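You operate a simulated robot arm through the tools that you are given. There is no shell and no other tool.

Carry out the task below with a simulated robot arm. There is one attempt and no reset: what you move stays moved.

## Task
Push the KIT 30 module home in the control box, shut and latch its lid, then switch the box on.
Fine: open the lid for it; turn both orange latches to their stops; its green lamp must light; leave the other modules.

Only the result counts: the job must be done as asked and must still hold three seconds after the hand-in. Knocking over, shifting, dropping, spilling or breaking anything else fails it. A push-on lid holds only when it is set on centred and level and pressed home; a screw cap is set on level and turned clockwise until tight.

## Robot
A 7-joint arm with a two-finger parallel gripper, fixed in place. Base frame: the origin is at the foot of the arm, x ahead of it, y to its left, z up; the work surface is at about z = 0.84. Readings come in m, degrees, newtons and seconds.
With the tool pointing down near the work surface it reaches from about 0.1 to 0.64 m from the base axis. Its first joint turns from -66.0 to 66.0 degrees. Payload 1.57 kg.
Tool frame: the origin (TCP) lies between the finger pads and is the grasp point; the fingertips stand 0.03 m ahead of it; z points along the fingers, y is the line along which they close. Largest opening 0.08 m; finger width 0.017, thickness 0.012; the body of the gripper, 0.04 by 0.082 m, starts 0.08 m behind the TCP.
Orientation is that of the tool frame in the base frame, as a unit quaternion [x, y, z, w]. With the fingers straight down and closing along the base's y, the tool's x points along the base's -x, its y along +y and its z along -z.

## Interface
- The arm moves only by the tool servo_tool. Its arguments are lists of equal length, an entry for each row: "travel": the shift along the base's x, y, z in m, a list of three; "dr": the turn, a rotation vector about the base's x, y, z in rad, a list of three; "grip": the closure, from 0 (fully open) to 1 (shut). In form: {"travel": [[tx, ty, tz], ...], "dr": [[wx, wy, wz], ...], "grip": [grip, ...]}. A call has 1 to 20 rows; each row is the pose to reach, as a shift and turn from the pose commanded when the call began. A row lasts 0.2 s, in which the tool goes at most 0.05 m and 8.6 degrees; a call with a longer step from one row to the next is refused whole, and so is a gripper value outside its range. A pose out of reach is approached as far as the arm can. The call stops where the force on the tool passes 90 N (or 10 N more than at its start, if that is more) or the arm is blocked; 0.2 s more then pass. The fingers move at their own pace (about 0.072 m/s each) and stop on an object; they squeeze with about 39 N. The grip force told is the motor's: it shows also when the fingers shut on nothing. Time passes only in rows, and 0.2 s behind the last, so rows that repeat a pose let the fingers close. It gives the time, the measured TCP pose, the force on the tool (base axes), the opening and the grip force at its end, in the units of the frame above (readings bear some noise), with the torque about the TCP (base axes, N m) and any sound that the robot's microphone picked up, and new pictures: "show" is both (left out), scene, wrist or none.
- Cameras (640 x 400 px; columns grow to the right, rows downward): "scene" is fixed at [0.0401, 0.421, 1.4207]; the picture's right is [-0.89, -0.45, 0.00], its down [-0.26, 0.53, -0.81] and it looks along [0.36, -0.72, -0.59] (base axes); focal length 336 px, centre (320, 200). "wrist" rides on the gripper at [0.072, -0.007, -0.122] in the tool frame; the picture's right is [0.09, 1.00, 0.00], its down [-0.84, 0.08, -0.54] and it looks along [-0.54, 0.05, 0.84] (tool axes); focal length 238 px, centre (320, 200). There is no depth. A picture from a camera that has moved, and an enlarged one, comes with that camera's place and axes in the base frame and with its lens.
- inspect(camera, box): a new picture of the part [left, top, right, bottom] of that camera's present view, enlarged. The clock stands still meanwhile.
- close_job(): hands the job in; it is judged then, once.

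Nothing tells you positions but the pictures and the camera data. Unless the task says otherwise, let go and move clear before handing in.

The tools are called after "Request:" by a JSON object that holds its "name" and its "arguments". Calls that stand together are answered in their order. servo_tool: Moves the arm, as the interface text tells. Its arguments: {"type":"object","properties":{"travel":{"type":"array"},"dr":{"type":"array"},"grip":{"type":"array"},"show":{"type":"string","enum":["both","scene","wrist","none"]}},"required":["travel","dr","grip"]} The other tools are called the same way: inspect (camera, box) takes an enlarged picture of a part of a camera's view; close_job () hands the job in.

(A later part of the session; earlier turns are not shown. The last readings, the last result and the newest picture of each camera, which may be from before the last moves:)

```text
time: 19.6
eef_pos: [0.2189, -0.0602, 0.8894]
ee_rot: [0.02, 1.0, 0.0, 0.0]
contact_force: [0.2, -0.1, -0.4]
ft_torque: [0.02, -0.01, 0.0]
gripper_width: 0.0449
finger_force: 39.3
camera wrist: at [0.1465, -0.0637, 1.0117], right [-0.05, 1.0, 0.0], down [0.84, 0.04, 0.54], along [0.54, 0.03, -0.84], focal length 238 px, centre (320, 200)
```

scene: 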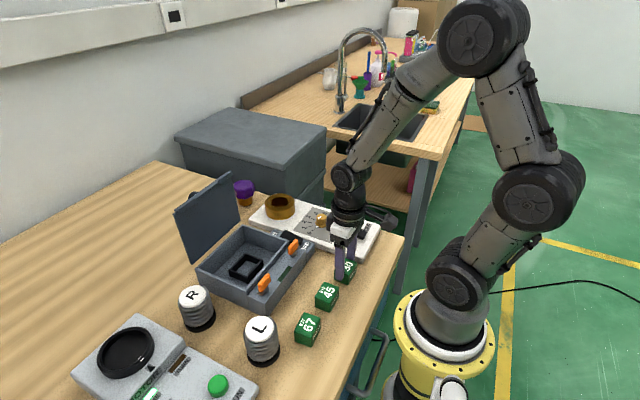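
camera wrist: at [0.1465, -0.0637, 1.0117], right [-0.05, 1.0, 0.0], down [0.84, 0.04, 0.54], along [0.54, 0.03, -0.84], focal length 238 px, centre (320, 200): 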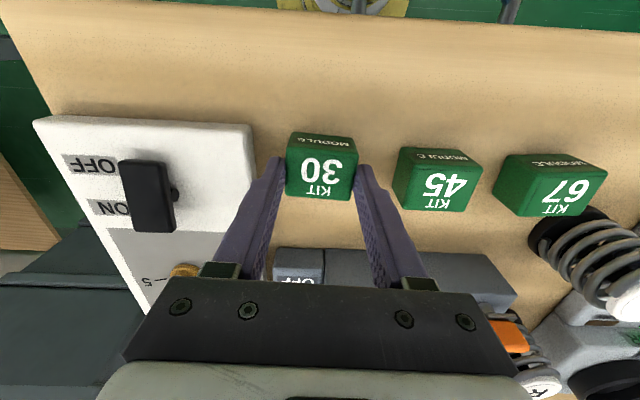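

Module gripped at 45 mm. I'll lift it, turn it square to the socket and carry it over the box.

Request:
{"name": "servo_tool", "arguments": {"travel": [[0, 0, 0.03], [0, 0, 0.07], [0, 0, 0.11], [0.045, 0.018, 0.12], [0.09, 0.036, 0.12], [0.135, 0.055, 0.12], [0.175, 0.075, 0.12], [0.2, 0.091, 0.12], [0.2, 0.091, 0.12]], "dr": [[0, 0, 0], [0, 0, 0], [0, 0, 0], [0, 0, 0.02], [0, 0, 0.04], [0, 0, 0.04], [0, 0, 0.04], [0, 0, 0.04], [0, 0, 0.04]], "grip": [1, 1, 1, 1, 1, 1, 1, 1, 1]}}

Request:
{"name": "inspect", "arguments": {"camera": "wrist", "box": [220, 60, 420, 220]}}

```text
time: 21.6
eef_pos: [0.4197, 0.0344, 1.0087]
ee_rot: [0.001, 1.0, 0.001, 0.0]
contact_force: [0.2, 0.3, 0.4]
ft_torque: [0.01, -0.01, -0.01]
gripper_width: 0.0449
finger_force: 39.4
camera wrist: at [0.3472, 0.0266, 1.1309], right [-0.09, 1.0, 0.0], down [0.84, 0.08, 0.54], along [0.54, 0.05, -0.84], focal length 238 px, centre (320, 200)
```

scene: 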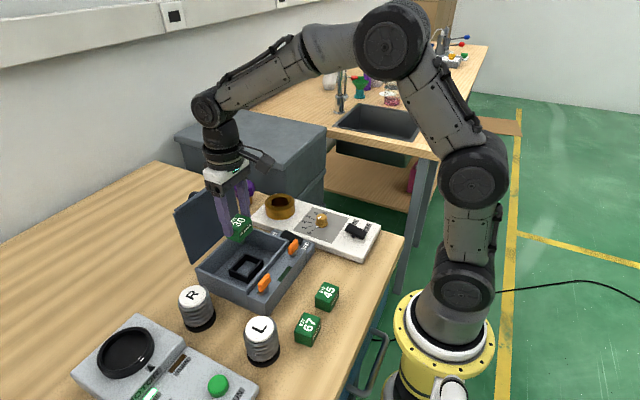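
wrist: 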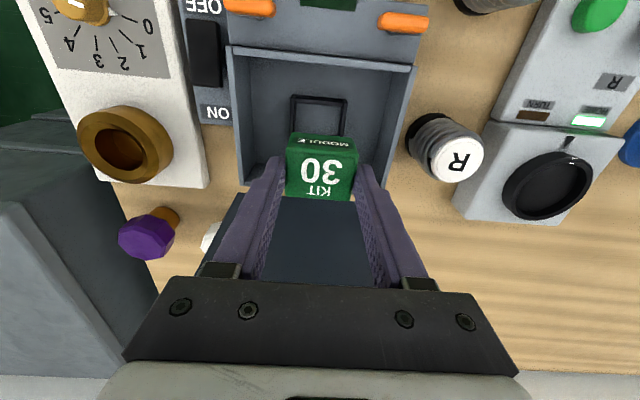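

```text
2.50 times, centred on (320, 140) of wrist
camera zoom: at [0.3472, 0.0266, 1.1309], right [-0.09, 1.0, 0.0], down [0.84, 0.08, 0.54], along [0.54, 0.05, -0.84], focal length 596 px, centre (320, 350)
```

zoom: 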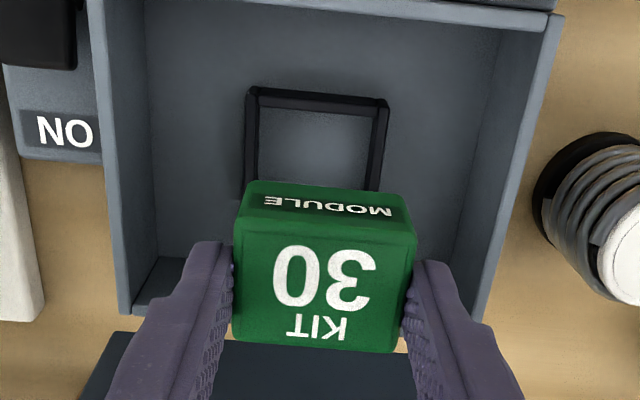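

Request:
{"name": "inspect", "arguments": {"camera": "wrist", "box": [270, 85, 370, 155]}}

Request:
{"name": "inspect", "arguments": {"camera": "wrist", "box": [270, 125, 370, 210]}}

Request:
{"name": "inspect", "arguments": {"camera": "scene", "box": [190, 190, 310, 310]}}

```text
5.71 times, centred on (320, 120) of wrist
camera zoom: at [0.3472, 0.0266, 1.1309], right [-0.09, 1.0, 0.0], down [0.84, 0.08, 0.54], along [0.54, 0.05, -0.84], focal length 1362 px, centre (320, 657)
```

zoom: 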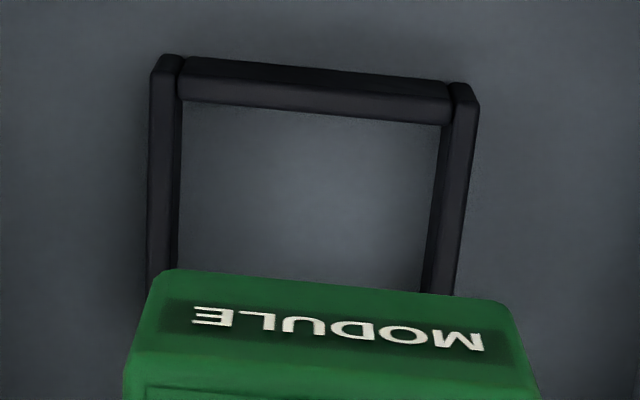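

```text
4.71 times, centred on (320, 168) of wrist
camera zoom: at [0.3472, 0.0266, 1.1309], right [-0.09, 1.0, 0.0], down [0.84, 0.08, 0.54], along [0.54, 0.05, -0.84], focal length 1122 px, centre (320, 353)
```

zoom: 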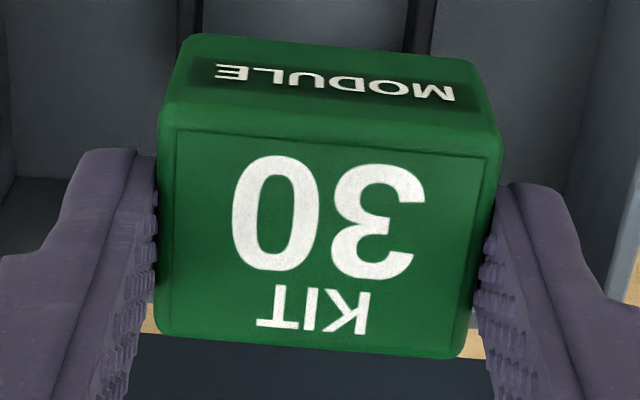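

```text
3.33 times, centred on (250, 250) of scene
camera zoom: at [0.0401, 0.421, 1.4207], right [-0.89, -0.45, 0.0], down [-0.26, 0.53, -0.81], along [0.36, -0.72, -0.59], focal length 1121 px, centre (553, 33)
```

zoom: 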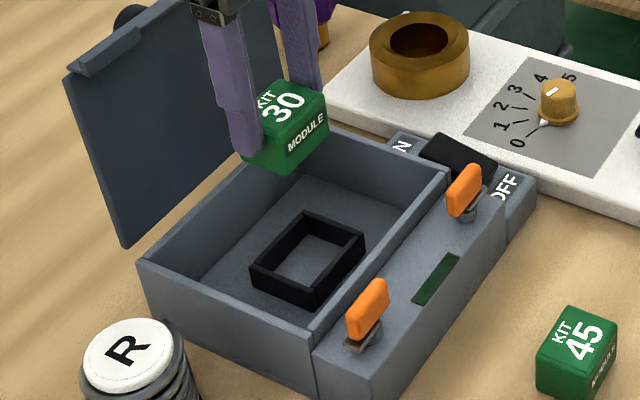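

The module sits square in the grip. Relative to the socket I need about +1.3 mm in x and -3.3 mm in y. I'll make that correction and lower to just above the frame.

Request:
{"name": "servo_tool", "arguments": {"travel": [[0.0013, -0.0033, -0.02], [0.0013, -0.0033, -0.05], [0.0013, -0.0033, -0.08], [0.0013, -0.0033, -0.09], [0.0013, -0.0033, -0.09]], "dr": [[0, 0, 0], [0, 0, 0], [0, 0, 0], [0, 0, 0], [0, 0, 0]], "grip": [1, 1, 1, 1, 1]}}

Request:
{"name": "inspect", "arguments": {"camera": "wrist", "box": [240, 90, 400, 220]}}

Request:
{"name": "inspect", "arguments": {"camera": "scene", "box": [200, 210, 310, 310]}}

```text
time: 22.8
eef_pos: [0.4196, 0.0286, 0.9192]
ee_rot: [-0.001, 1.0, 0.0, 0.0]
contact_force: [0.3, -0.2, -0.9]
ft_torque: [-0.01, -0.03, 0.01]
gripper_width: 0.0452
finger_force: 39.1
camera wrist: at [0.3477, 0.0217, 1.042], right [-0.09, 1.0, 0.0], down [0.84, 0.08, 0.54], along [0.54, 0.05, -0.84], focal length 238 px, centre (320, 200)
```

scene: 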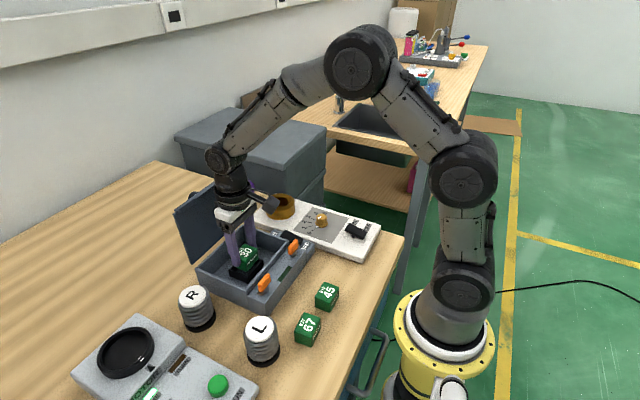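
wrist: 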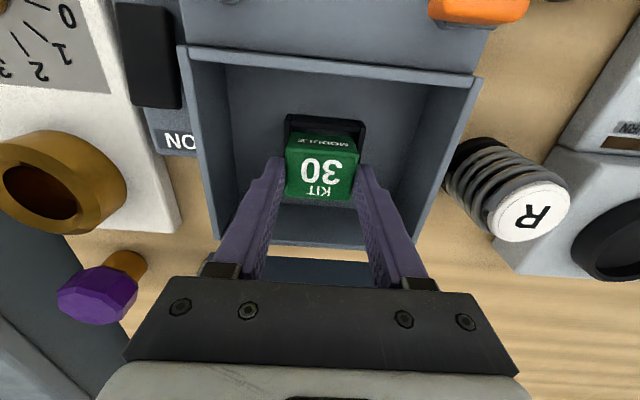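

```text
3.08 times, centred on (320, 155) of wrist
camera zoom: at [0.3477, 0.0217, 1.042], right [-0.09, 1.0, 0.0], down [0.84, 0.08, 0.54], along [0.54, 0.05, -0.84], focal length 733 px, centre (320, 338)
```

zoom: 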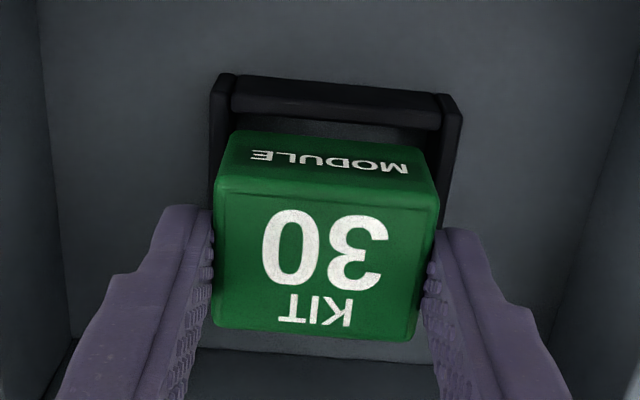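

```text
4.00 times, centred on (255, 260) of scene
camera zoom: at [0.0401, 0.421, 1.4207], right [-0.89, -0.45, 0.0], down [-0.26, 0.53, -0.81], along [0.36, -0.72, -0.59], focal length 1345 px, centre (580, -40)
```

zoom: 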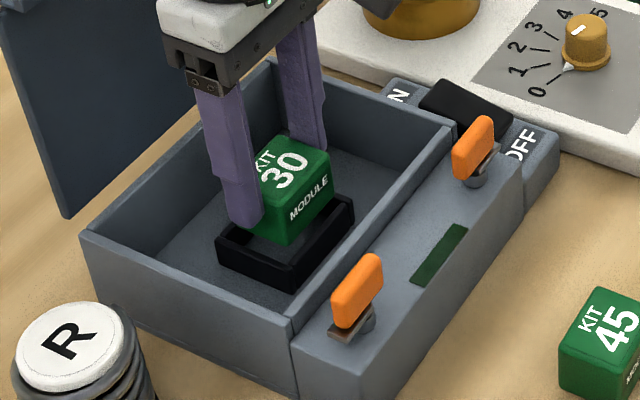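

The module bottom is just above the frame. It needs about +1.8 mm in y and +0.8 mm in x, so I'll correct and lower it into the socket gently.

Request:
{"name": "servo_tool", "arguments": {"travel": [[0.0008, 0.0018, 0], [0.0008, 0.0018, -0.007], [0.0008, 0.0018, -0.014], [0.0008, 0.0018, -0.019], [0.0008, 0.0018, -0.019]], "dr": [[0, 0, 0], [0, 0, 0], [0, 0, 0], [0, 0, 0], [0, 0, 0]], "grip": [1, 1, 1, 1, 1]}}

Request:
{"name": "inspect", "arguments": {"camera": "wrist", "box": [240, 90, 400, 220]}}

Request:
{"name": "inspect", "arguments": {"camera": "scene", "box": [200, 210, 310, 310]}}

```text
time: 24.0
eef_pos: [0.4208, 0.0285, 0.8996]
ee_rot: [0.0, 1.0, -0.001, 0.0]
contact_force: [0.9, -0.2, -0.5]
ft_torque: [-0.01, 0.01, -0.01]
gripper_width: 0.0451
finger_force: 38.8
camera wrist: at [0.3485, 0.023, 1.0228], right [-0.09, 1.0, 0.0], down [0.84, 0.08, 0.54], along [0.54, 0.05, -0.84], focal length 238 px, centre (320, 200)
```

scene: 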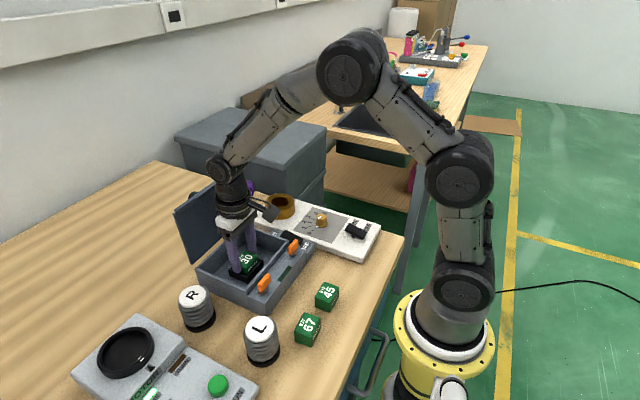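
wrist: 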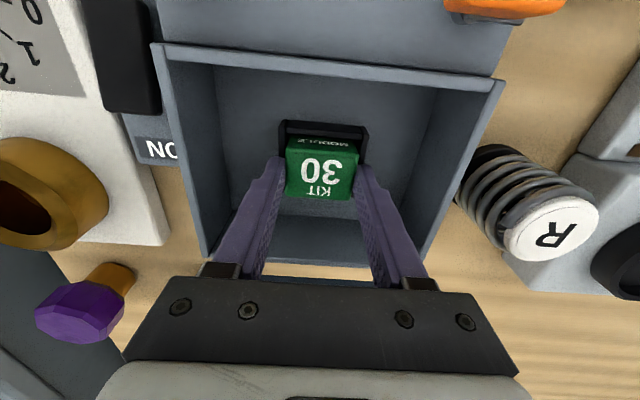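

```text
3.08 times, centred on (320, 155) of wrist
camera zoom: at [0.3485, 0.023, 1.0228], right [-0.09, 1.0, 0.0], down [0.84, 0.08, 0.54], along [0.54, 0.05, -0.84], focal length 733 px, centre (320, 338)
```

zoom: 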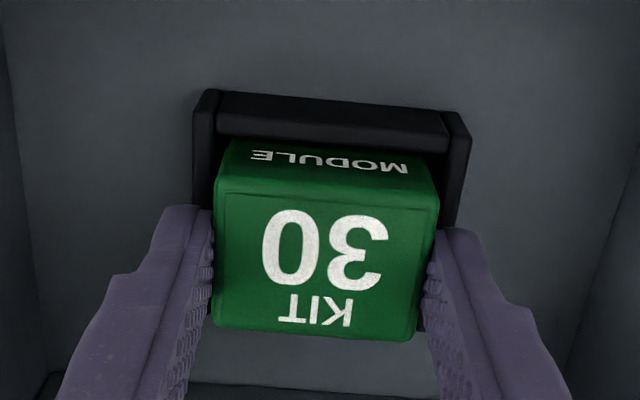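

```text
4.00 times, centred on (255, 260) of scene
camera zoom: at [0.0401, 0.421, 1.4207], right [-0.89, -0.45, 0.0], down [-0.26, 0.53, -0.81], along [0.36, -0.72, -0.59], focal length 1345 px, centre (580, -40)
```

zoom: 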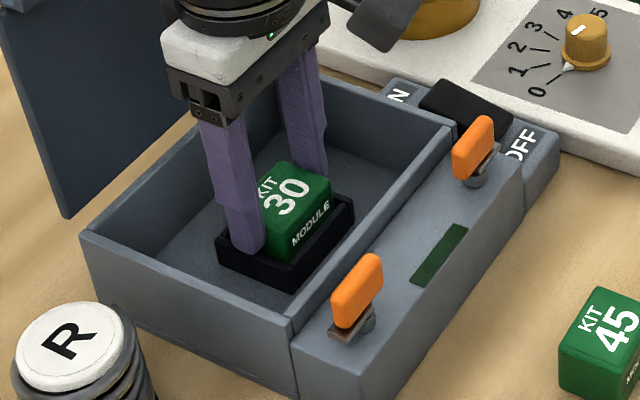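

It enters the frame with no contact force. I'll lower further in small steps until it seats.

Request:
{"name": "servo_tool", "arguments": {"travel": [[0, 0, -0.002], [0, 0, -0.004], [0, 0, -0.006], [0, 0, -0.006]], "dr": [[0, 0, 0], [0, 0, 0], [0, 0, 0], [0, 0, 0]], "grip": [1, 1, 1, 1], "show": "wrist"}}

Request:
{"name": "inspect", "arguments": {"camera": "scene", "box": [210, 230, 290, 300]}}

```text
time: 25.0
eef_pos: [0.4197, 0.0295, 0.8961]
ee_rot: [0.0, 1.0, 0.0, 0.001]
contact_force: [-11.3, -1.4, 25.8]
ft_torque: [-0.08, 0.54, 0.0]
gripper_width: 0.0447
finger_force: 38.7
camera wrist: at [0.3482, 0.023, 1.0183], right [-0.09, 1.0, 0.0], down [0.84, 0.08, 0.54], along [0.54, 0.05, -0.84], focal length 238 px, centre (320, 200)
```

wrist: 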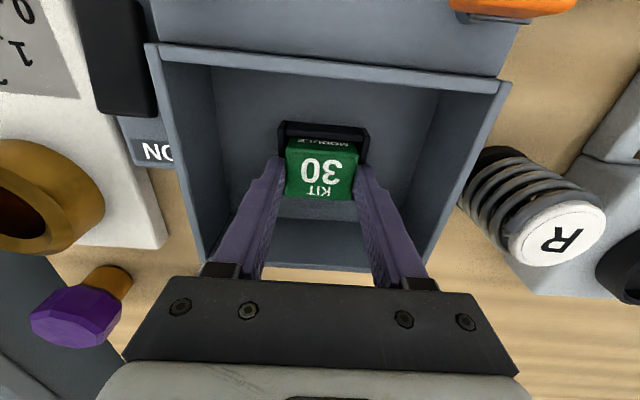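

```text
5.71 times, centred on (250, 265) of scene
camera zoom: at [0.0395, 0.4209, 1.4208], right [-0.89, -0.45, 0.0], down [-0.26, 0.53, -0.81], along [0.36, -0.72, -0.59], focal length 1921 px, centre (720, -171)
```

zoom: 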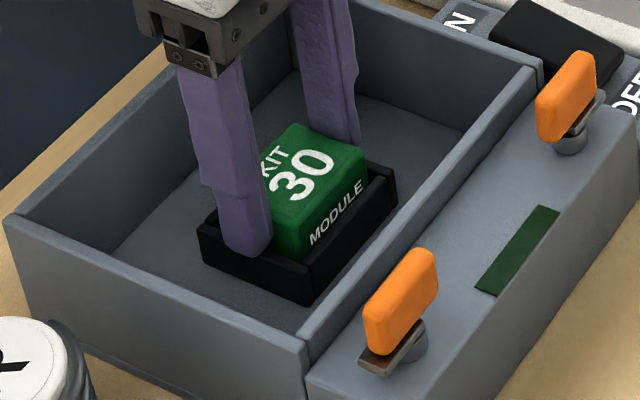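

It met resistance at 26 N with the module almost fully in the frame. I'll release, close the fingers above it and press straight down on its top.

Request:
{"name": "servo_tool", "arguments": {"travel": [[0, 0, 0.002], [0, 0, 0.002], [0, 0, 0.012], [0, 0, 0.035], [0, 0, 0.05], [0, 0, 0.05], [0, 0, 0.05], [0, 0, 0.05]], "dr": [[0, 0, 0], [0, 0, 0], [0, 0, 0], [0, 0, 0], [0, 0, 0], [0, 0, 0], [0, 0, 0], [0, 0, 0]], "grip": [0.3, 0.3, 0.3, 0.3, 0.3, 1, 1, 1]}}

Request:
{"name": "inspect", "arguments": {"camera": "wrist", "box": [240, 70, 400, 200]}}

Request:
{"name": "inspect", "arguments": {"camera": "scene", "box": [210, 230, 290, 300]}}

```text
time: 26.8
eef_pos: [0.4206, 0.0296, 0.9428]
ee_rot: [0.0, 1.0, 0.0, 0.0]
contact_force: [-0.1, -0.4, -0.3]
ft_torque: [0.04, -0.01, 0.02]
gripper_width: 0.0
finger_force: 21.4
camera wrist: at [0.3484, 0.0231, 1.0648], right [-0.09, 1.0, 0.0], down [0.84, 0.08, 0.54], along [0.54, 0.05, -0.84], focal length 238 px, centre (320, 200)
```

scene: 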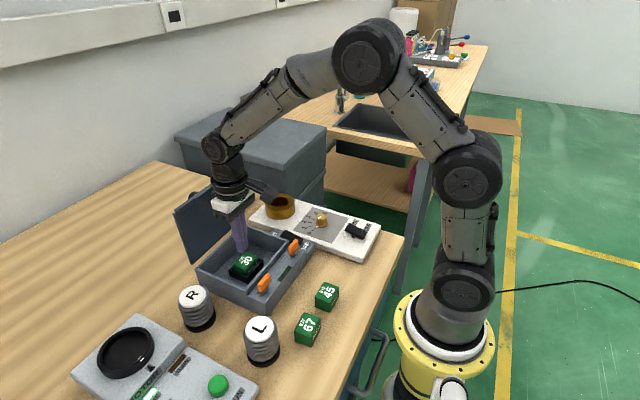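
wrist: 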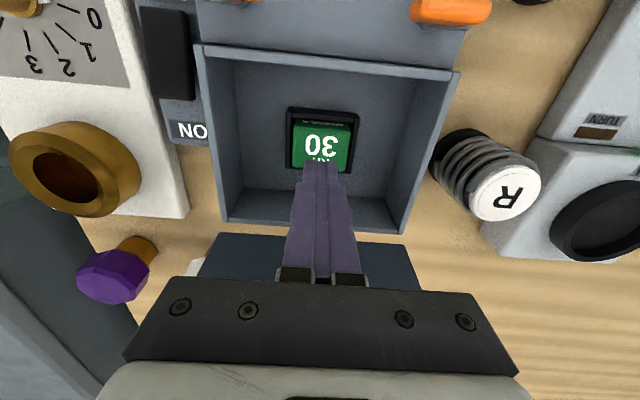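

```text
3.08 times, centred on (320, 135) of wrist
camera zoom: at [0.3484, 0.0231, 1.0648], right [-0.09, 1.0, 0.0], down [0.84, 0.08, 0.54], along [0.54, 0.05, -0.84], focal length 733 px, centre (320, 400)
```

zoom: 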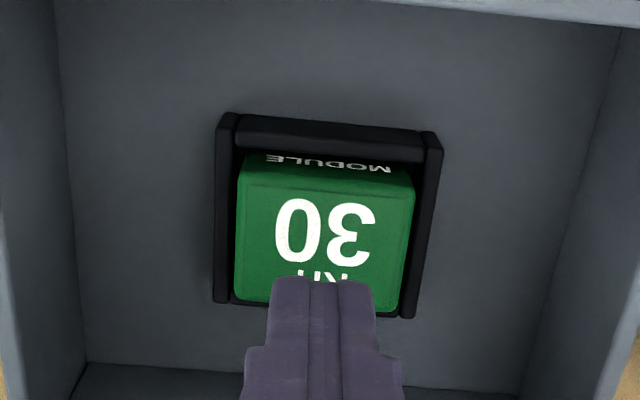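

```text
5.71 times, centred on (250, 265) of scene
camera zoom: at [0.0401, 0.421, 1.4207], right [-0.89, -0.45, 0.0], down [-0.26, 0.53, -0.81], along [0.36, -0.72, -0.59], focal length 1921 px, centre (720, -171)
```

zoom: 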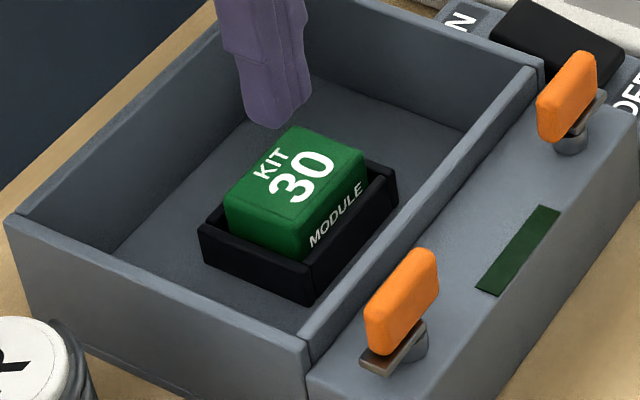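

The module sits centred inside the frame. Now I'll press down on its top centre with the closed fingertips.

Request:
{"name": "servo_tool", "arguments": {"travel": [[0, 0, -0.015], [0, 0, -0.03], [0, 0, -0.035], [0, 0, -0.038], [0, 0, -0.041], [0, 0, -0.041]], "dr": [[0, 0, 0], [0, 0, 0], [0, 0, 0], [0, 0, 0], [0, 0, 0], [0, 0, 0]], "grip": [1, 1, 1, 1, 1, 1], "show": "wrist"}}

Request:
{"name": "inspect", "arguments": {"camera": "scene", "box": [210, 230, 290, 300]}}

```text
time: 28.2
eef_pos: [0.4233, 0.0301, 0.9087]
ee_rot: [0.0, 1.0, 0.001, 0.006]
contact_force: [-17.9, 1.6, 57.4]
ft_torque: [0.09, 0.82, 0.04]
gripper_width: 0.0
finger_force: 20.5
camera wrist: at [0.3494, 0.0224, 1.0309], right [-0.09, 1.0, 0.0], down [0.83, 0.08, 0.55], along [0.55, 0.05, -0.83], focal length 238 px, centre (320, 200)
```

wrist: 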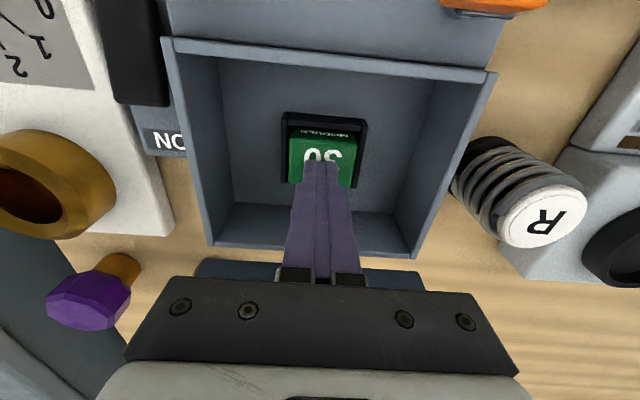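

```text
5.71 times, centred on (250, 265) of scene
camera zoom: at [0.0389, 0.421, 1.4208], right [-0.89, -0.45, 0.0], down [-0.26, 0.53, -0.81], along [0.36, -0.72, -0.59], focal length 1921 px, centre (720, -171)
```

zoom: 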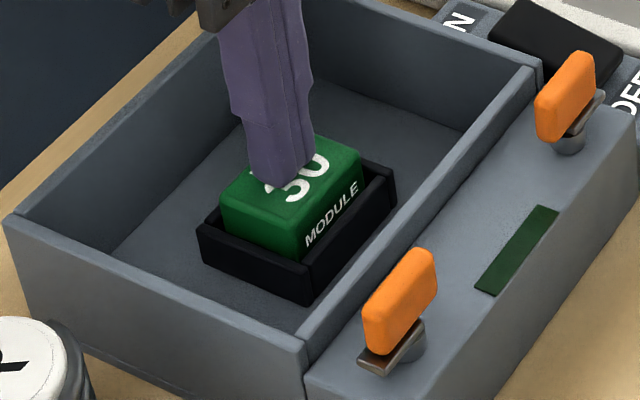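

The module hasn't moved at 57 N and the fingertips drift slightly in +x. I'll compensate for the drift and press harder, towards 85 N.

Request:
{"name": "servo_tool", "arguments": {"travel": [[-0.002, 0, 0], [-0.003, 0, -0.0015], [-0.003, 0, -0.003], [-0.003, 0, -0.003]], "dr": [[0, 0, 0], [0, 0, 0], [0, 0, 0], [0, 0, 0]], "grip": [1, 1, 1, 1], "show": "wrist"}}

Request:
{"name": "inspect", "arguments": {"camera": "scene", "box": [210, 230, 290, 300]}}

```text
time: 29.2
eef_pos: [0.4231, 0.0292, 0.9108]
ee_rot: [0.0, 1.0, 0.001, 0.012]
contact_force: [-7.8, 1.4, 61.4]
ft_torque: [0.09, 0.55, 0.01]
gripper_width: 0.0
finger_force: 21.2
camera wrist: at [0.3478, 0.0222, 1.03], right [-0.09, 1.0, 0.0], down [0.82, 0.08, 0.56], along [0.56, 0.05, -0.83], focal length 238 px, centre (320, 200)
```

wrist: 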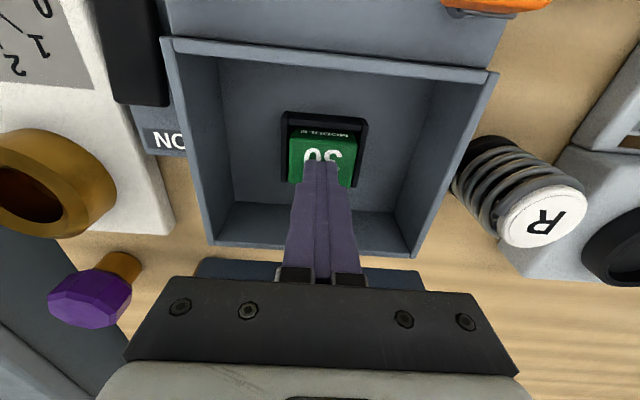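

```text
5.71 times, centred on (250, 265) of scene
camera zoom: at [0.0391, 0.421, 1.4208], right [-0.89, -0.45, 0.0], down [-0.26, 0.53, -0.81], along [0.36, -0.72, -0.59], focal length 1921 px, centre (720, -171)
```

zoom: 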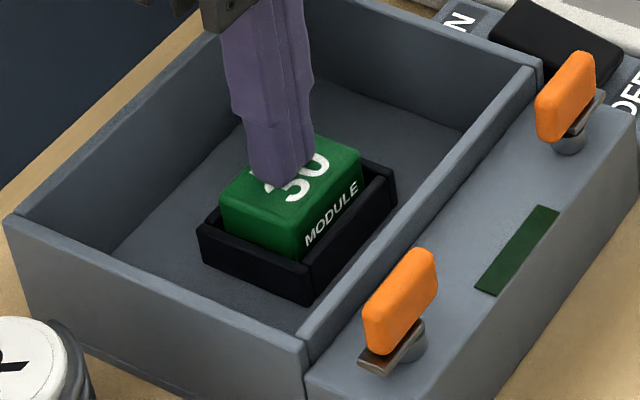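

At 61 N the module stays put, so it may already be bottomed. To check, I'll touch the box floor beside the frame with the closed fingertips and compare heights.

Request:
{"name": "servo_tool", "arguments": {"travel": [[0.003, 0, 0.02], [0.003, 0, 0.05], [0.001, -0.03, 0.055], [0.001, -0.052, 0.055], [0.001, -0.052, 0.055]], "dr": [[0, 0, 0], [0, 0, 0], [0, 0, 0], [0, 0, 0], [0, 0, 0]], "grip": [1, 1, 1, 1, 1]}}

Request:
{"name": "inspect", "arguments": {"camera": "wrist", "box": [260, 60, 420, 190]}}

Request:
{"name": "inspect", "arguments": {"camera": "scene", "box": [210, 230, 290, 300]}}

```text
time: 30.4
eef_pos: [0.4174, -0.0229, 0.9544]
ee_rot: [0.0, 1.0, 0.0, 0.0]
contact_force: [-0.1, 0.0, 0.2]
ft_torque: [-0.03, -0.01, -0.03]
gripper_width: 0.0002
finger_force: 21.1
camera wrist: at [0.3448, -0.0298, 1.0778], right [-0.09, 1.0, 0.0], down [0.84, 0.08, 0.54], along [0.54, 0.05, -0.84], focal length 238 px, centre (320, 200)
```

scene: 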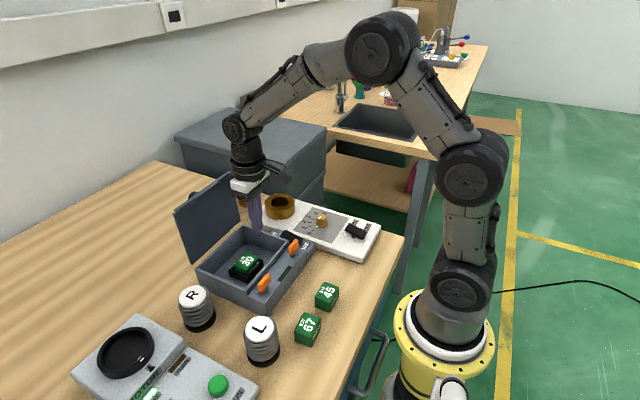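
wrist: 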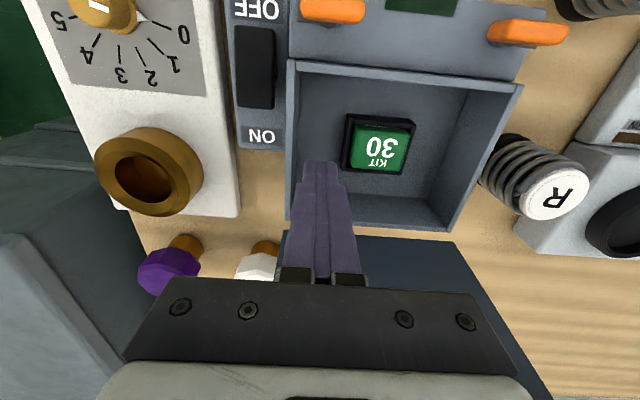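

```text
3.08 times, centred on (340, 125) of wrist
camera zoom: at [0.3448, -0.0298, 1.0778], right [-0.09, 1.0, 0.0], down [0.84, 0.08, 0.54], along [0.54, 0.05, -0.84], focal length 733 px, centre (258, 431)
```

zoom: 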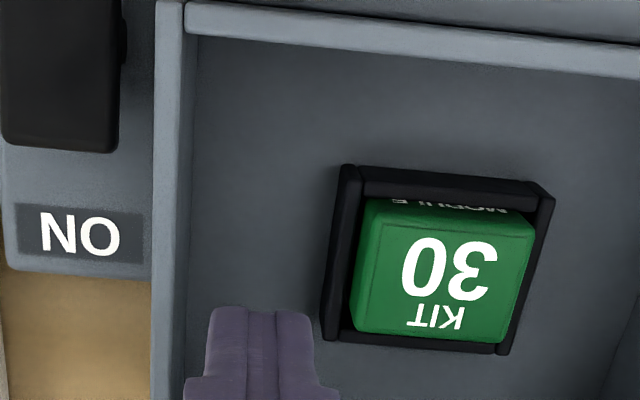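

```text
5.71 times, centred on (250, 265) of scene
camera zoom: at [0.0401, 0.421, 1.4207], right [-0.89, -0.45, 0.0], down [-0.26, 0.53, -0.81], along [0.36, -0.72, -0.59], focal length 1921 px, centre (720, -171)
```

zoom: 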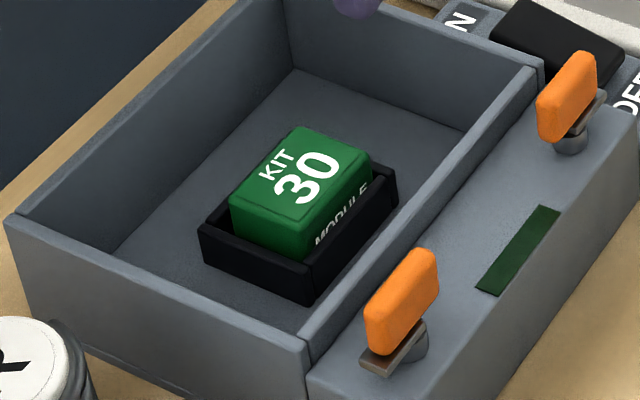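

The module has now dropped a little: part of its MODULE text is hidden behind the near bar. I'll touch the floor here to get its height, then press again.

Request:
{"name": "servo_tool", "arguments": {"travel": [[0, 0, -0.035], [0, 0, -0.065], [0, 0, -0.074], [0, 0, -0.078], [0, 0, -0.08], [0, 0, -0.08]], "dr": [[0, 0, 0], [0, 0, 0], [0, 0, 0], [0, 0, 0], [0, 0, 0], [0, 0, 0]], "grip": [1, 1, 1, 1, 1, 1], "show": "wrist"}}

Request:
{"name": "inspect", "arguments": {"camera": "scene", "box": [225, 245, 275, 290]}}

Request:
{"name": "inspect", "arguments": {"camera": "wrist", "box": [320, 80, 440, 180]}}

```text
time: 31.8
eef_pos: [0.4186, -0.0227, 0.8759]
ee_rot: [0.0, 1.0, 0.001, 0.0]
contact_force: [-4.1, -1.1, 8.3]
ft_torque: [-0.03, 0.19, 0.0]
gripper_width: 0.0001
finger_force: 21.2
camera wrist: at [0.3462, -0.0293, 0.9984], right [-0.09, 1.0, 0.0], down [0.84, 0.08, 0.54], along [0.54, 0.05, -0.84], focal length 238 px, centre (320, 200)
```

wrist: 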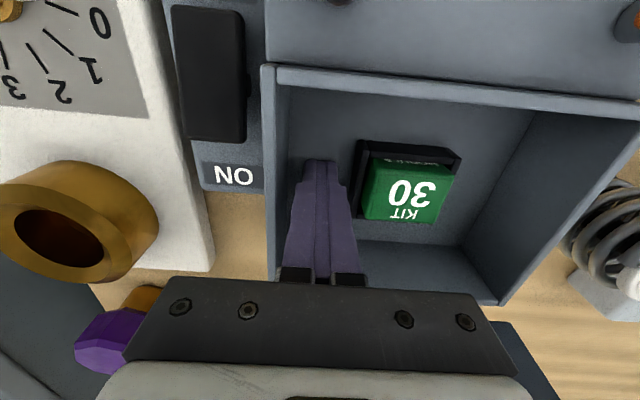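

```text
8.89 times, centred on (250, 268) of scene
camera zoom: at [0.0399, 0.4209, 1.4207], right [-0.89, -0.45, 0.0], down [-0.26, 0.53, -0.81], along [0.36, -0.72, -0.59], focal length 2989 px, centre (942, -400)
```

zoom: 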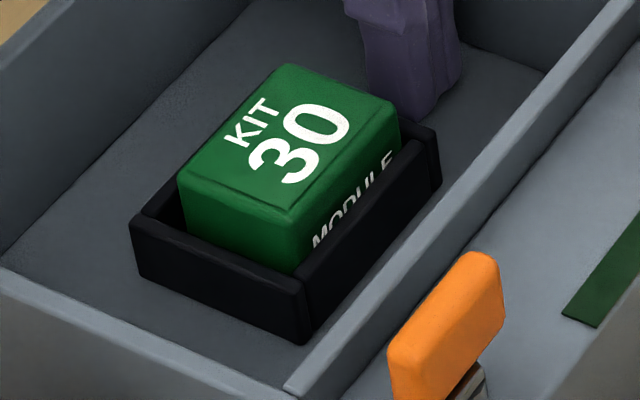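

```text
4.00 times, centred on (380, 130) of wrist
camera zoom: at [0.3462, -0.0293, 0.9984], right [-0.09, 1.0, 0.0], down [0.84, 0.08, 0.54], along [0.54, 0.05, -0.84], focal length 953 px, centre (80, 480)
```

zoom: 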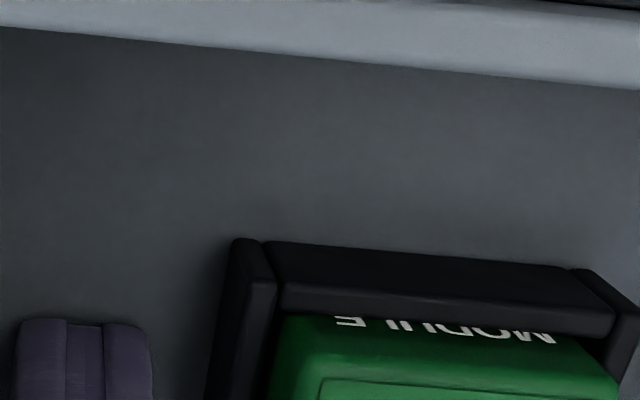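

The floor is at z≈0.846. I'll go back over the module and press it again to check its top height and make sure it is fully down.

Request:
{"name": "servo_tool", "arguments": {"travel": [[0, 0, 0.045], [0, 0.01, 0.075], [0, 0.035, 0.075], [0, 0.053, 0.075], [0, 0.053, 0.045], [0, 0.053, 0.037], [0, 0.053, 0.034], [0, 0.053, 0.031], [0, 0.053, 0.031]], "dr": [[0, 0, 0], [0, 0, 0], [0, 0, 0], [0, 0, 0], [0, 0, 0], [0, 0, 0], [0, 0, 0], [0, 0, 0], [0, 0, 0]], "grip": [1, 1, 1, 1, 1, 1, 1, 1, 1], "show": "wrist"}}

Request:
{"name": "inspect", "arguments": {"camera": "scene", "box": [225, 245, 275, 290]}}

```text
time: 33.8
eef_pos: [0.4195, 0.0298, 0.9082]
ee_rot: [0.0, 1.0, 0.0, 0.005]
contact_force: [-12.0, 1.6, 38.0]
ft_torque: [0.05, 0.49, 0.0]
gripper_width: 0.0
finger_force: 21.0
camera wrist: at [0.3466, 0.024, 1.0315], right [-0.09, 1.0, 0.0], down [0.83, 0.08, 0.55], along [0.55, 0.05, -0.84], focal length 238 px, centre (320, 200)
```

wrist: 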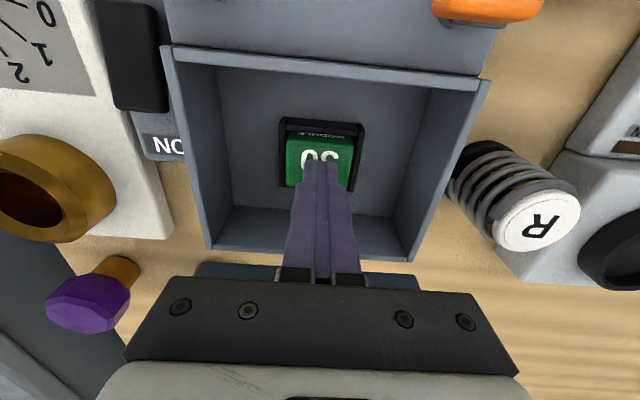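

```text
8.89 times, centred on (250, 268) of scene
camera zoom: at [0.0393, 0.421, 1.4208], right [-0.89, -0.45, 0.0], down [-0.26, 0.53, -0.81], along [0.36, -0.72, -0.59], focal length 2989 px, centre (942, -400)
```

zoom: 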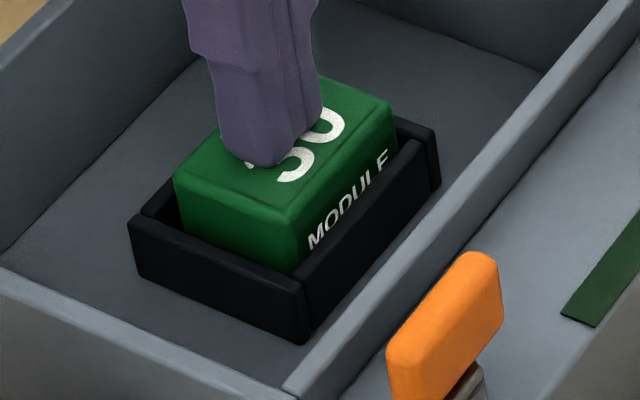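

The module top is at z≈0.878 both times and the floor at 0.846, so the 32 mm module is resting on the floor of the socket. I'll lift off and check that it sits centred.

Request:
{"name": "servo_tool", "arguments": {"travel": [[0, 0, 0.003], [0, 0, 0.01], [0, 0, 0.04], [-0.01, 0, 0.08], [-0.01, 0, 0.09], [-0.01, 0, 0.09]], "dr": [[0, 0, 0], [0, 0, 0], [0, 0, 0], [0, 0, 0], [0, 0, 0], [0, 0, 0]], "grip": [1, 1, 1, 0.7, 0.3, 0]}}

Request:
{"name": "inspect", "arguments": {"camera": "wrist", "box": [270, 60, 380, 150]}}

Request:
{"name": "inspect", "arguments": {"camera": "scene", "box": [225, 245, 275, 290]}}

```text
time: 35.2
eef_pos: [0.4061, 0.0287, 0.9957]
ee_rot: [0.0, 1.0, 0.0, 0.0]
contact_force: [0.0, -0.2, -0.2]
ft_torque: [0.03, 0.0, 0.0]
gripper_width: 0.0801
finger_force: 0.1
camera wrist: at [0.335, 0.0234, 1.1189], right [-0.09, 1.0, 0.0], down [0.84, 0.08, 0.54], along [0.54, 0.05, -0.84], focal length 238 px, centre (320, 200)
```

scene: 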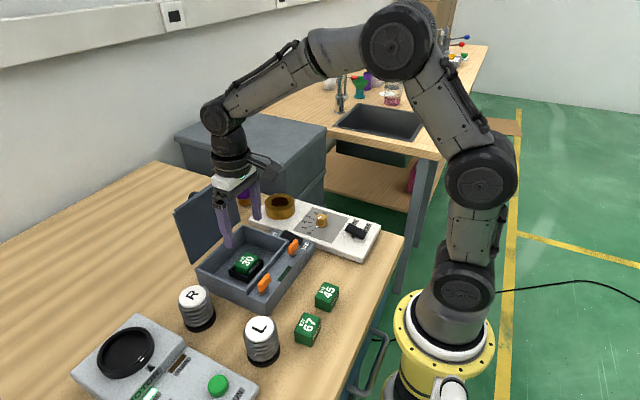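
wrist: 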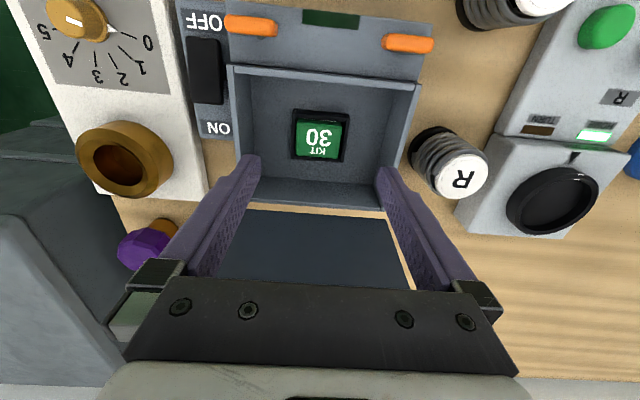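

```text
4.44 times, centred on (325, 105) of wrist
camera zoom: at [0.335, 0.0234, 1.1189], right [-0.09, 1.0, 0.0], down [0.84, 0.08, 0.54], along [0.54, 0.05, -0.84], focal length 1059 px, centre (298, 622)
```

zoom: 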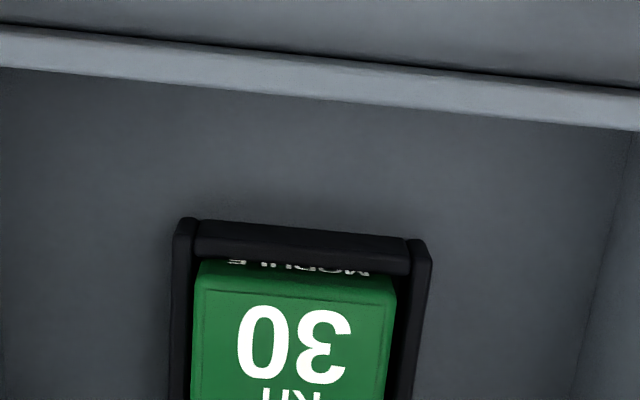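

```text
8.89 times, centred on (250, 268) of scene
camera zoom: at [0.0401, 0.421, 1.4207], right [-0.89, -0.45, 0.0], down [-0.26, 0.53, -0.81], along [0.36, -0.72, -0.59], focal length 2989 px, centre (942, -400)
```

zoom: 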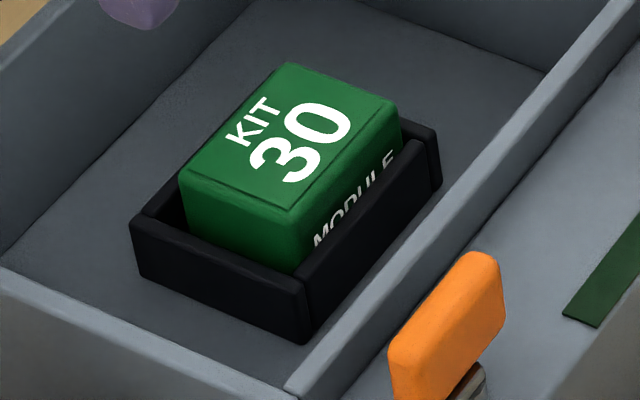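

The module is down but lies against the near bar of its socket, about 4 mm off centre. I'll grip it lightly, slide it to the middle and release.

Request:
{"name": "servo_tool", "arguments": {"travel": [[0.0095, -0.001, -0.03], [0.0095, -0.001, -0.07], [0.0095, -0.001, -0.0945], [0.0095, -0.001, -0.0965], [0.0095, -0.001, -0.0965], [0.0095, -0.001, -0.0965], [0.0095, -0.001, -0.0965]], "dr": [[0, 0, 0], [0, 0, 0], [0, 0, 0], [0, 0, 0], [0, 0, 0], [0, 0, 0], [0, 0, 0]], "grip": [0.25, 0.25, 0.25, 0.25, 1, 1, 1]}}

Request:
{"name": "inspect", "arguments": {"camera": "scene", "box": [225, 245, 275, 290]}}

Request:
{"name": "inspect", "arguments": {"camera": "wrist", "box": [260, 90, 380, 210]}}

```text
time: 36.8
eef_pos: [0.4177, 0.0298, 0.901]
ee_rot: [0.0, 1.0, 0.0, 0.0]
contact_force: [1.0, -0.5, -0.9]
ft_torque: [0.0, -0.03, 0.01]
gripper_width: 0.0448
finger_force: 39.0
camera wrist: at [0.3459, 0.0226, 1.0222], right [-0.09, 1.0, 0.0], down [0.84, 0.08, 0.54], along [0.54, 0.05, -0.84], focal length 238 px, centre (320, 200)
```

scene: 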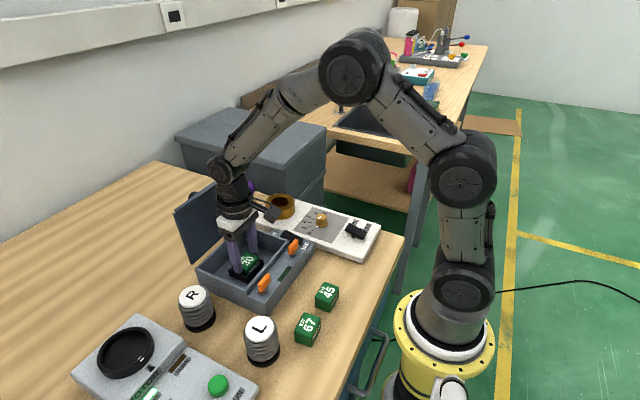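
wrist: 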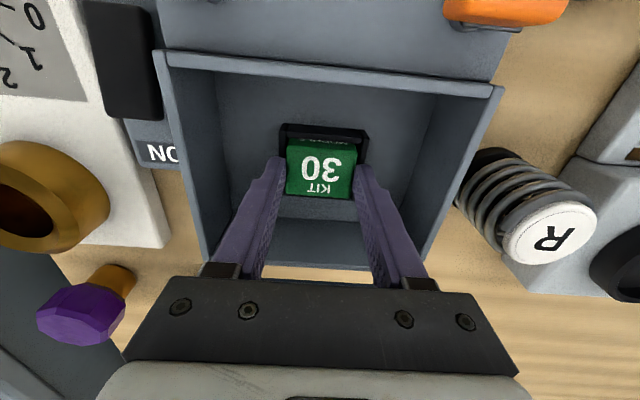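

```text
8.89 times, centred on (250, 268) of scene
camera zoom: at [0.0402, 0.421, 1.4207], right [-0.89, -0.45, 0.0], down [-0.26, 0.53, -0.81], along [0.36, -0.72, -0.59], focal length 2989 px, centre (942, -400)
```

zoom: 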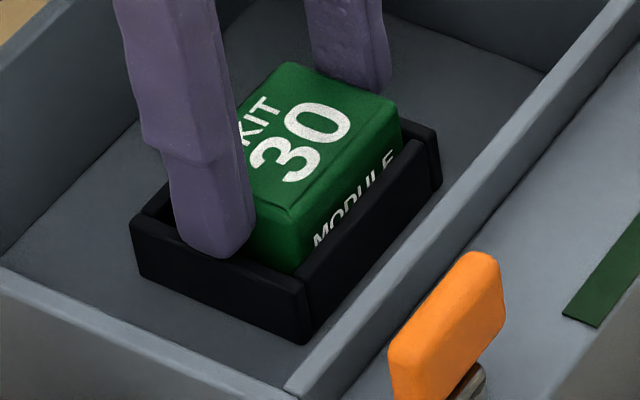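

```text
3.33 times, centred on (320, 150) of wrist
camera zoom: at [0.3459, 0.0226, 1.0222], right [-0.09, 1.0, 0.0], down [0.84, 0.08, 0.54], along [0.54, 0.05, -0.84], focal length 794 px, centre (320, 367)
```

zoom: 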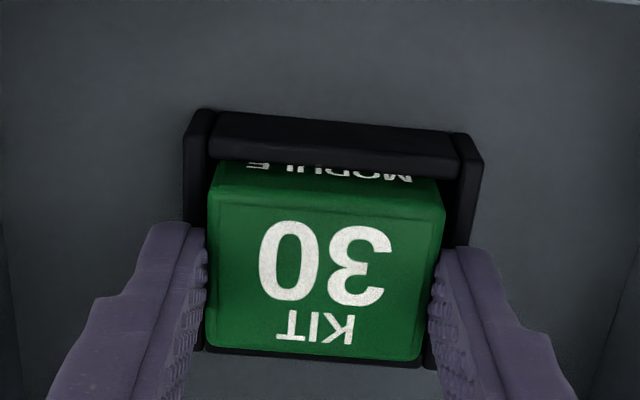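

Request:
{"name": "servo_tool", "arguments": {"travel": [[0.002, 0.0005, 0], [0.0038, 0.001, 0], [0.0038, 0.001, -0.0005], [0.0038, 0.001, -0.0005]], "dr": [[0, 0, 0], [0, 0, 0], [0, 0, 0], [0, 0, 0]], "grip": [1, 1, 1, 1], "show": "none"}}

Request:
{"name": "inspect", "arguments": {"camera": "scene", "box": [225, 245, 275, 290]}}

Request:
{"name": "inspect", "arguments": {"camera": "wrist", "box": [260, 90, 380, 210]}}

```text
time: 37.8
eef_pos: [0.4218, 0.0303, 0.8997]
ee_rot: [0.0, 1.0, -0.001, 0.0]
contact_force: [0.4, 1.0, 0.4]
ft_torque: [0.04, 0.03, -0.01]
gripper_width: 0.045
finger_force: 38.9
```

```text
8.89 times, centred on (250, 268) of scene
camera zoom: at [0.0401, 0.421, 1.4207], right [-0.89, -0.45, 0.0], down [-0.26, 0.53, -0.81], along [0.36, -0.72, -0.59], focal length 2989 px, centre (942, -400)
```

zoom: 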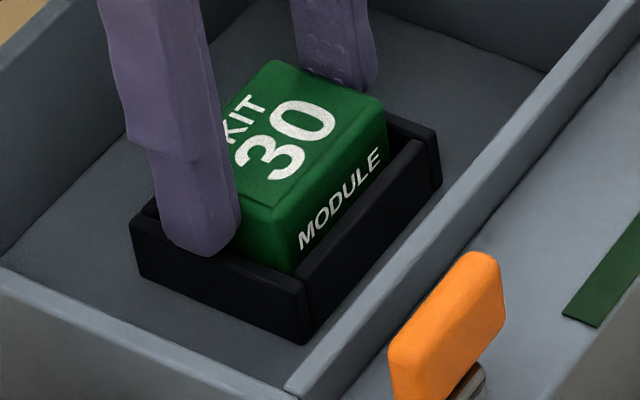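

```text
3.33 times, centred on (320, 150) of wrist
camera zoom: at [0.3497, 0.0236, 1.022], right [-0.09, 1.0, 0.0], down [0.84, 0.08, 0.54], along [0.54, 0.05, -0.84], focal length 794 px, centre (320, 367)
```

zoom: 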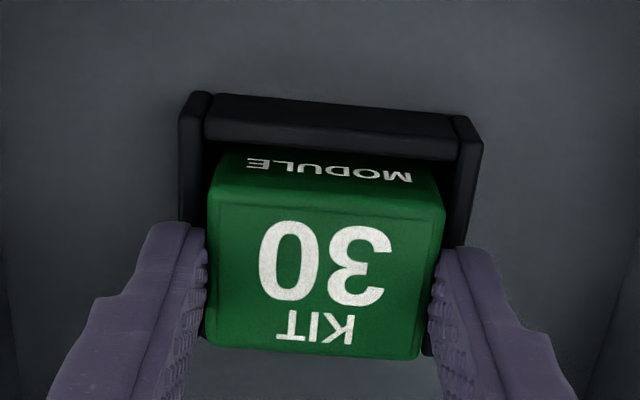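

Centred now. I'll release and lift clear.

Request:
{"name": "servo_tool", "arguments": {"travel": [[0, 0, 0], [0, 0, 0], [0, 0, 0.02], [0, 0, 0.06], [0, 0, 0.1], [0, 0, 0.14], [0, 0, 0.14]], "dr": [[0, 0, 0], [0, 0, 0], [0, 0, 0], [0, 0, 0], [0, 0, 0], [0, 0, 0], [0, 0, 0]], "grip": [0.25, 0.25, 0.25, 0.1, 0, 0, 0]}}

Request:
{"name": "inspect", "arguments": {"camera": "scene", "box": [225, 245, 275, 290]}}

Request:
{"name": "inspect", "arguments": {"camera": "wrist", "box": [270, 60, 380, 150]}}

```text
time: 39.4
eef_pos: [0.4206, 0.0292, 1.0384]
ee_rot: [0.0, 1.0, 0.0, 0.0]
contact_force: [0.2, 0.1, -0.5]
ft_torque: [-0.02, 0.01, 0.03]
gripper_width: 0.0801
finger_force: 0.0
camera wrist: at [0.3491, 0.0232, 1.1613], right [-0.09, 1.0, 0.0], down [0.84, 0.08, 0.54], along [0.54, 0.05, -0.84], focal length 238 px, centre (320, 200)
```

scene: 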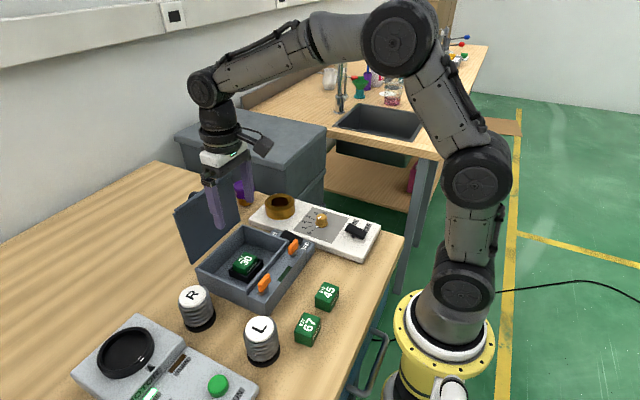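
wrist: 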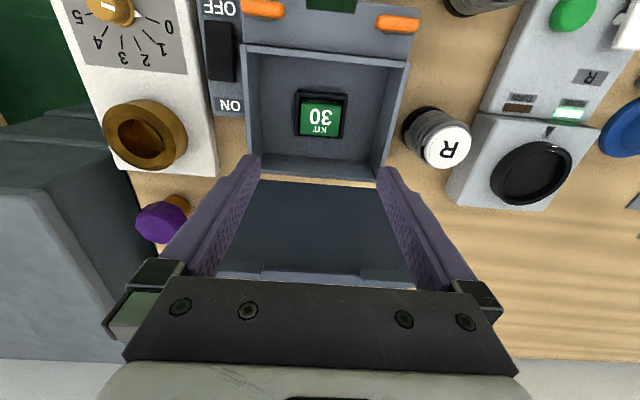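

```text
8.89 times, centred on (250, 268) of scene
camera zoom: at [0.0401, 0.421, 1.4207], right [-0.89, -0.45, 0.0], down [-0.26, 0.53, -0.81], along [0.36, -0.72, -0.59], focal length 2989 px, centre (942, -400)
```

zoom: 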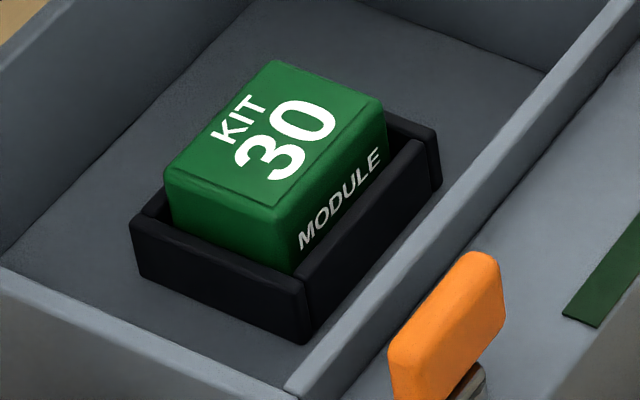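

```text
4.44 times, centred on (325, 105) of wrist
camera zoom: at [0.3491, 0.0232, 1.1613], right [-0.09, 1.0, 0.0], down [0.84, 0.08, 0.54], along [0.54, 0.05, -0.84], focal length 1059 px, centre (298, 622)
```

zoom: 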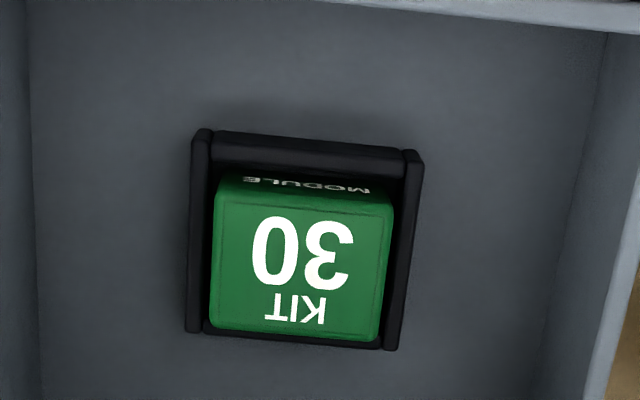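

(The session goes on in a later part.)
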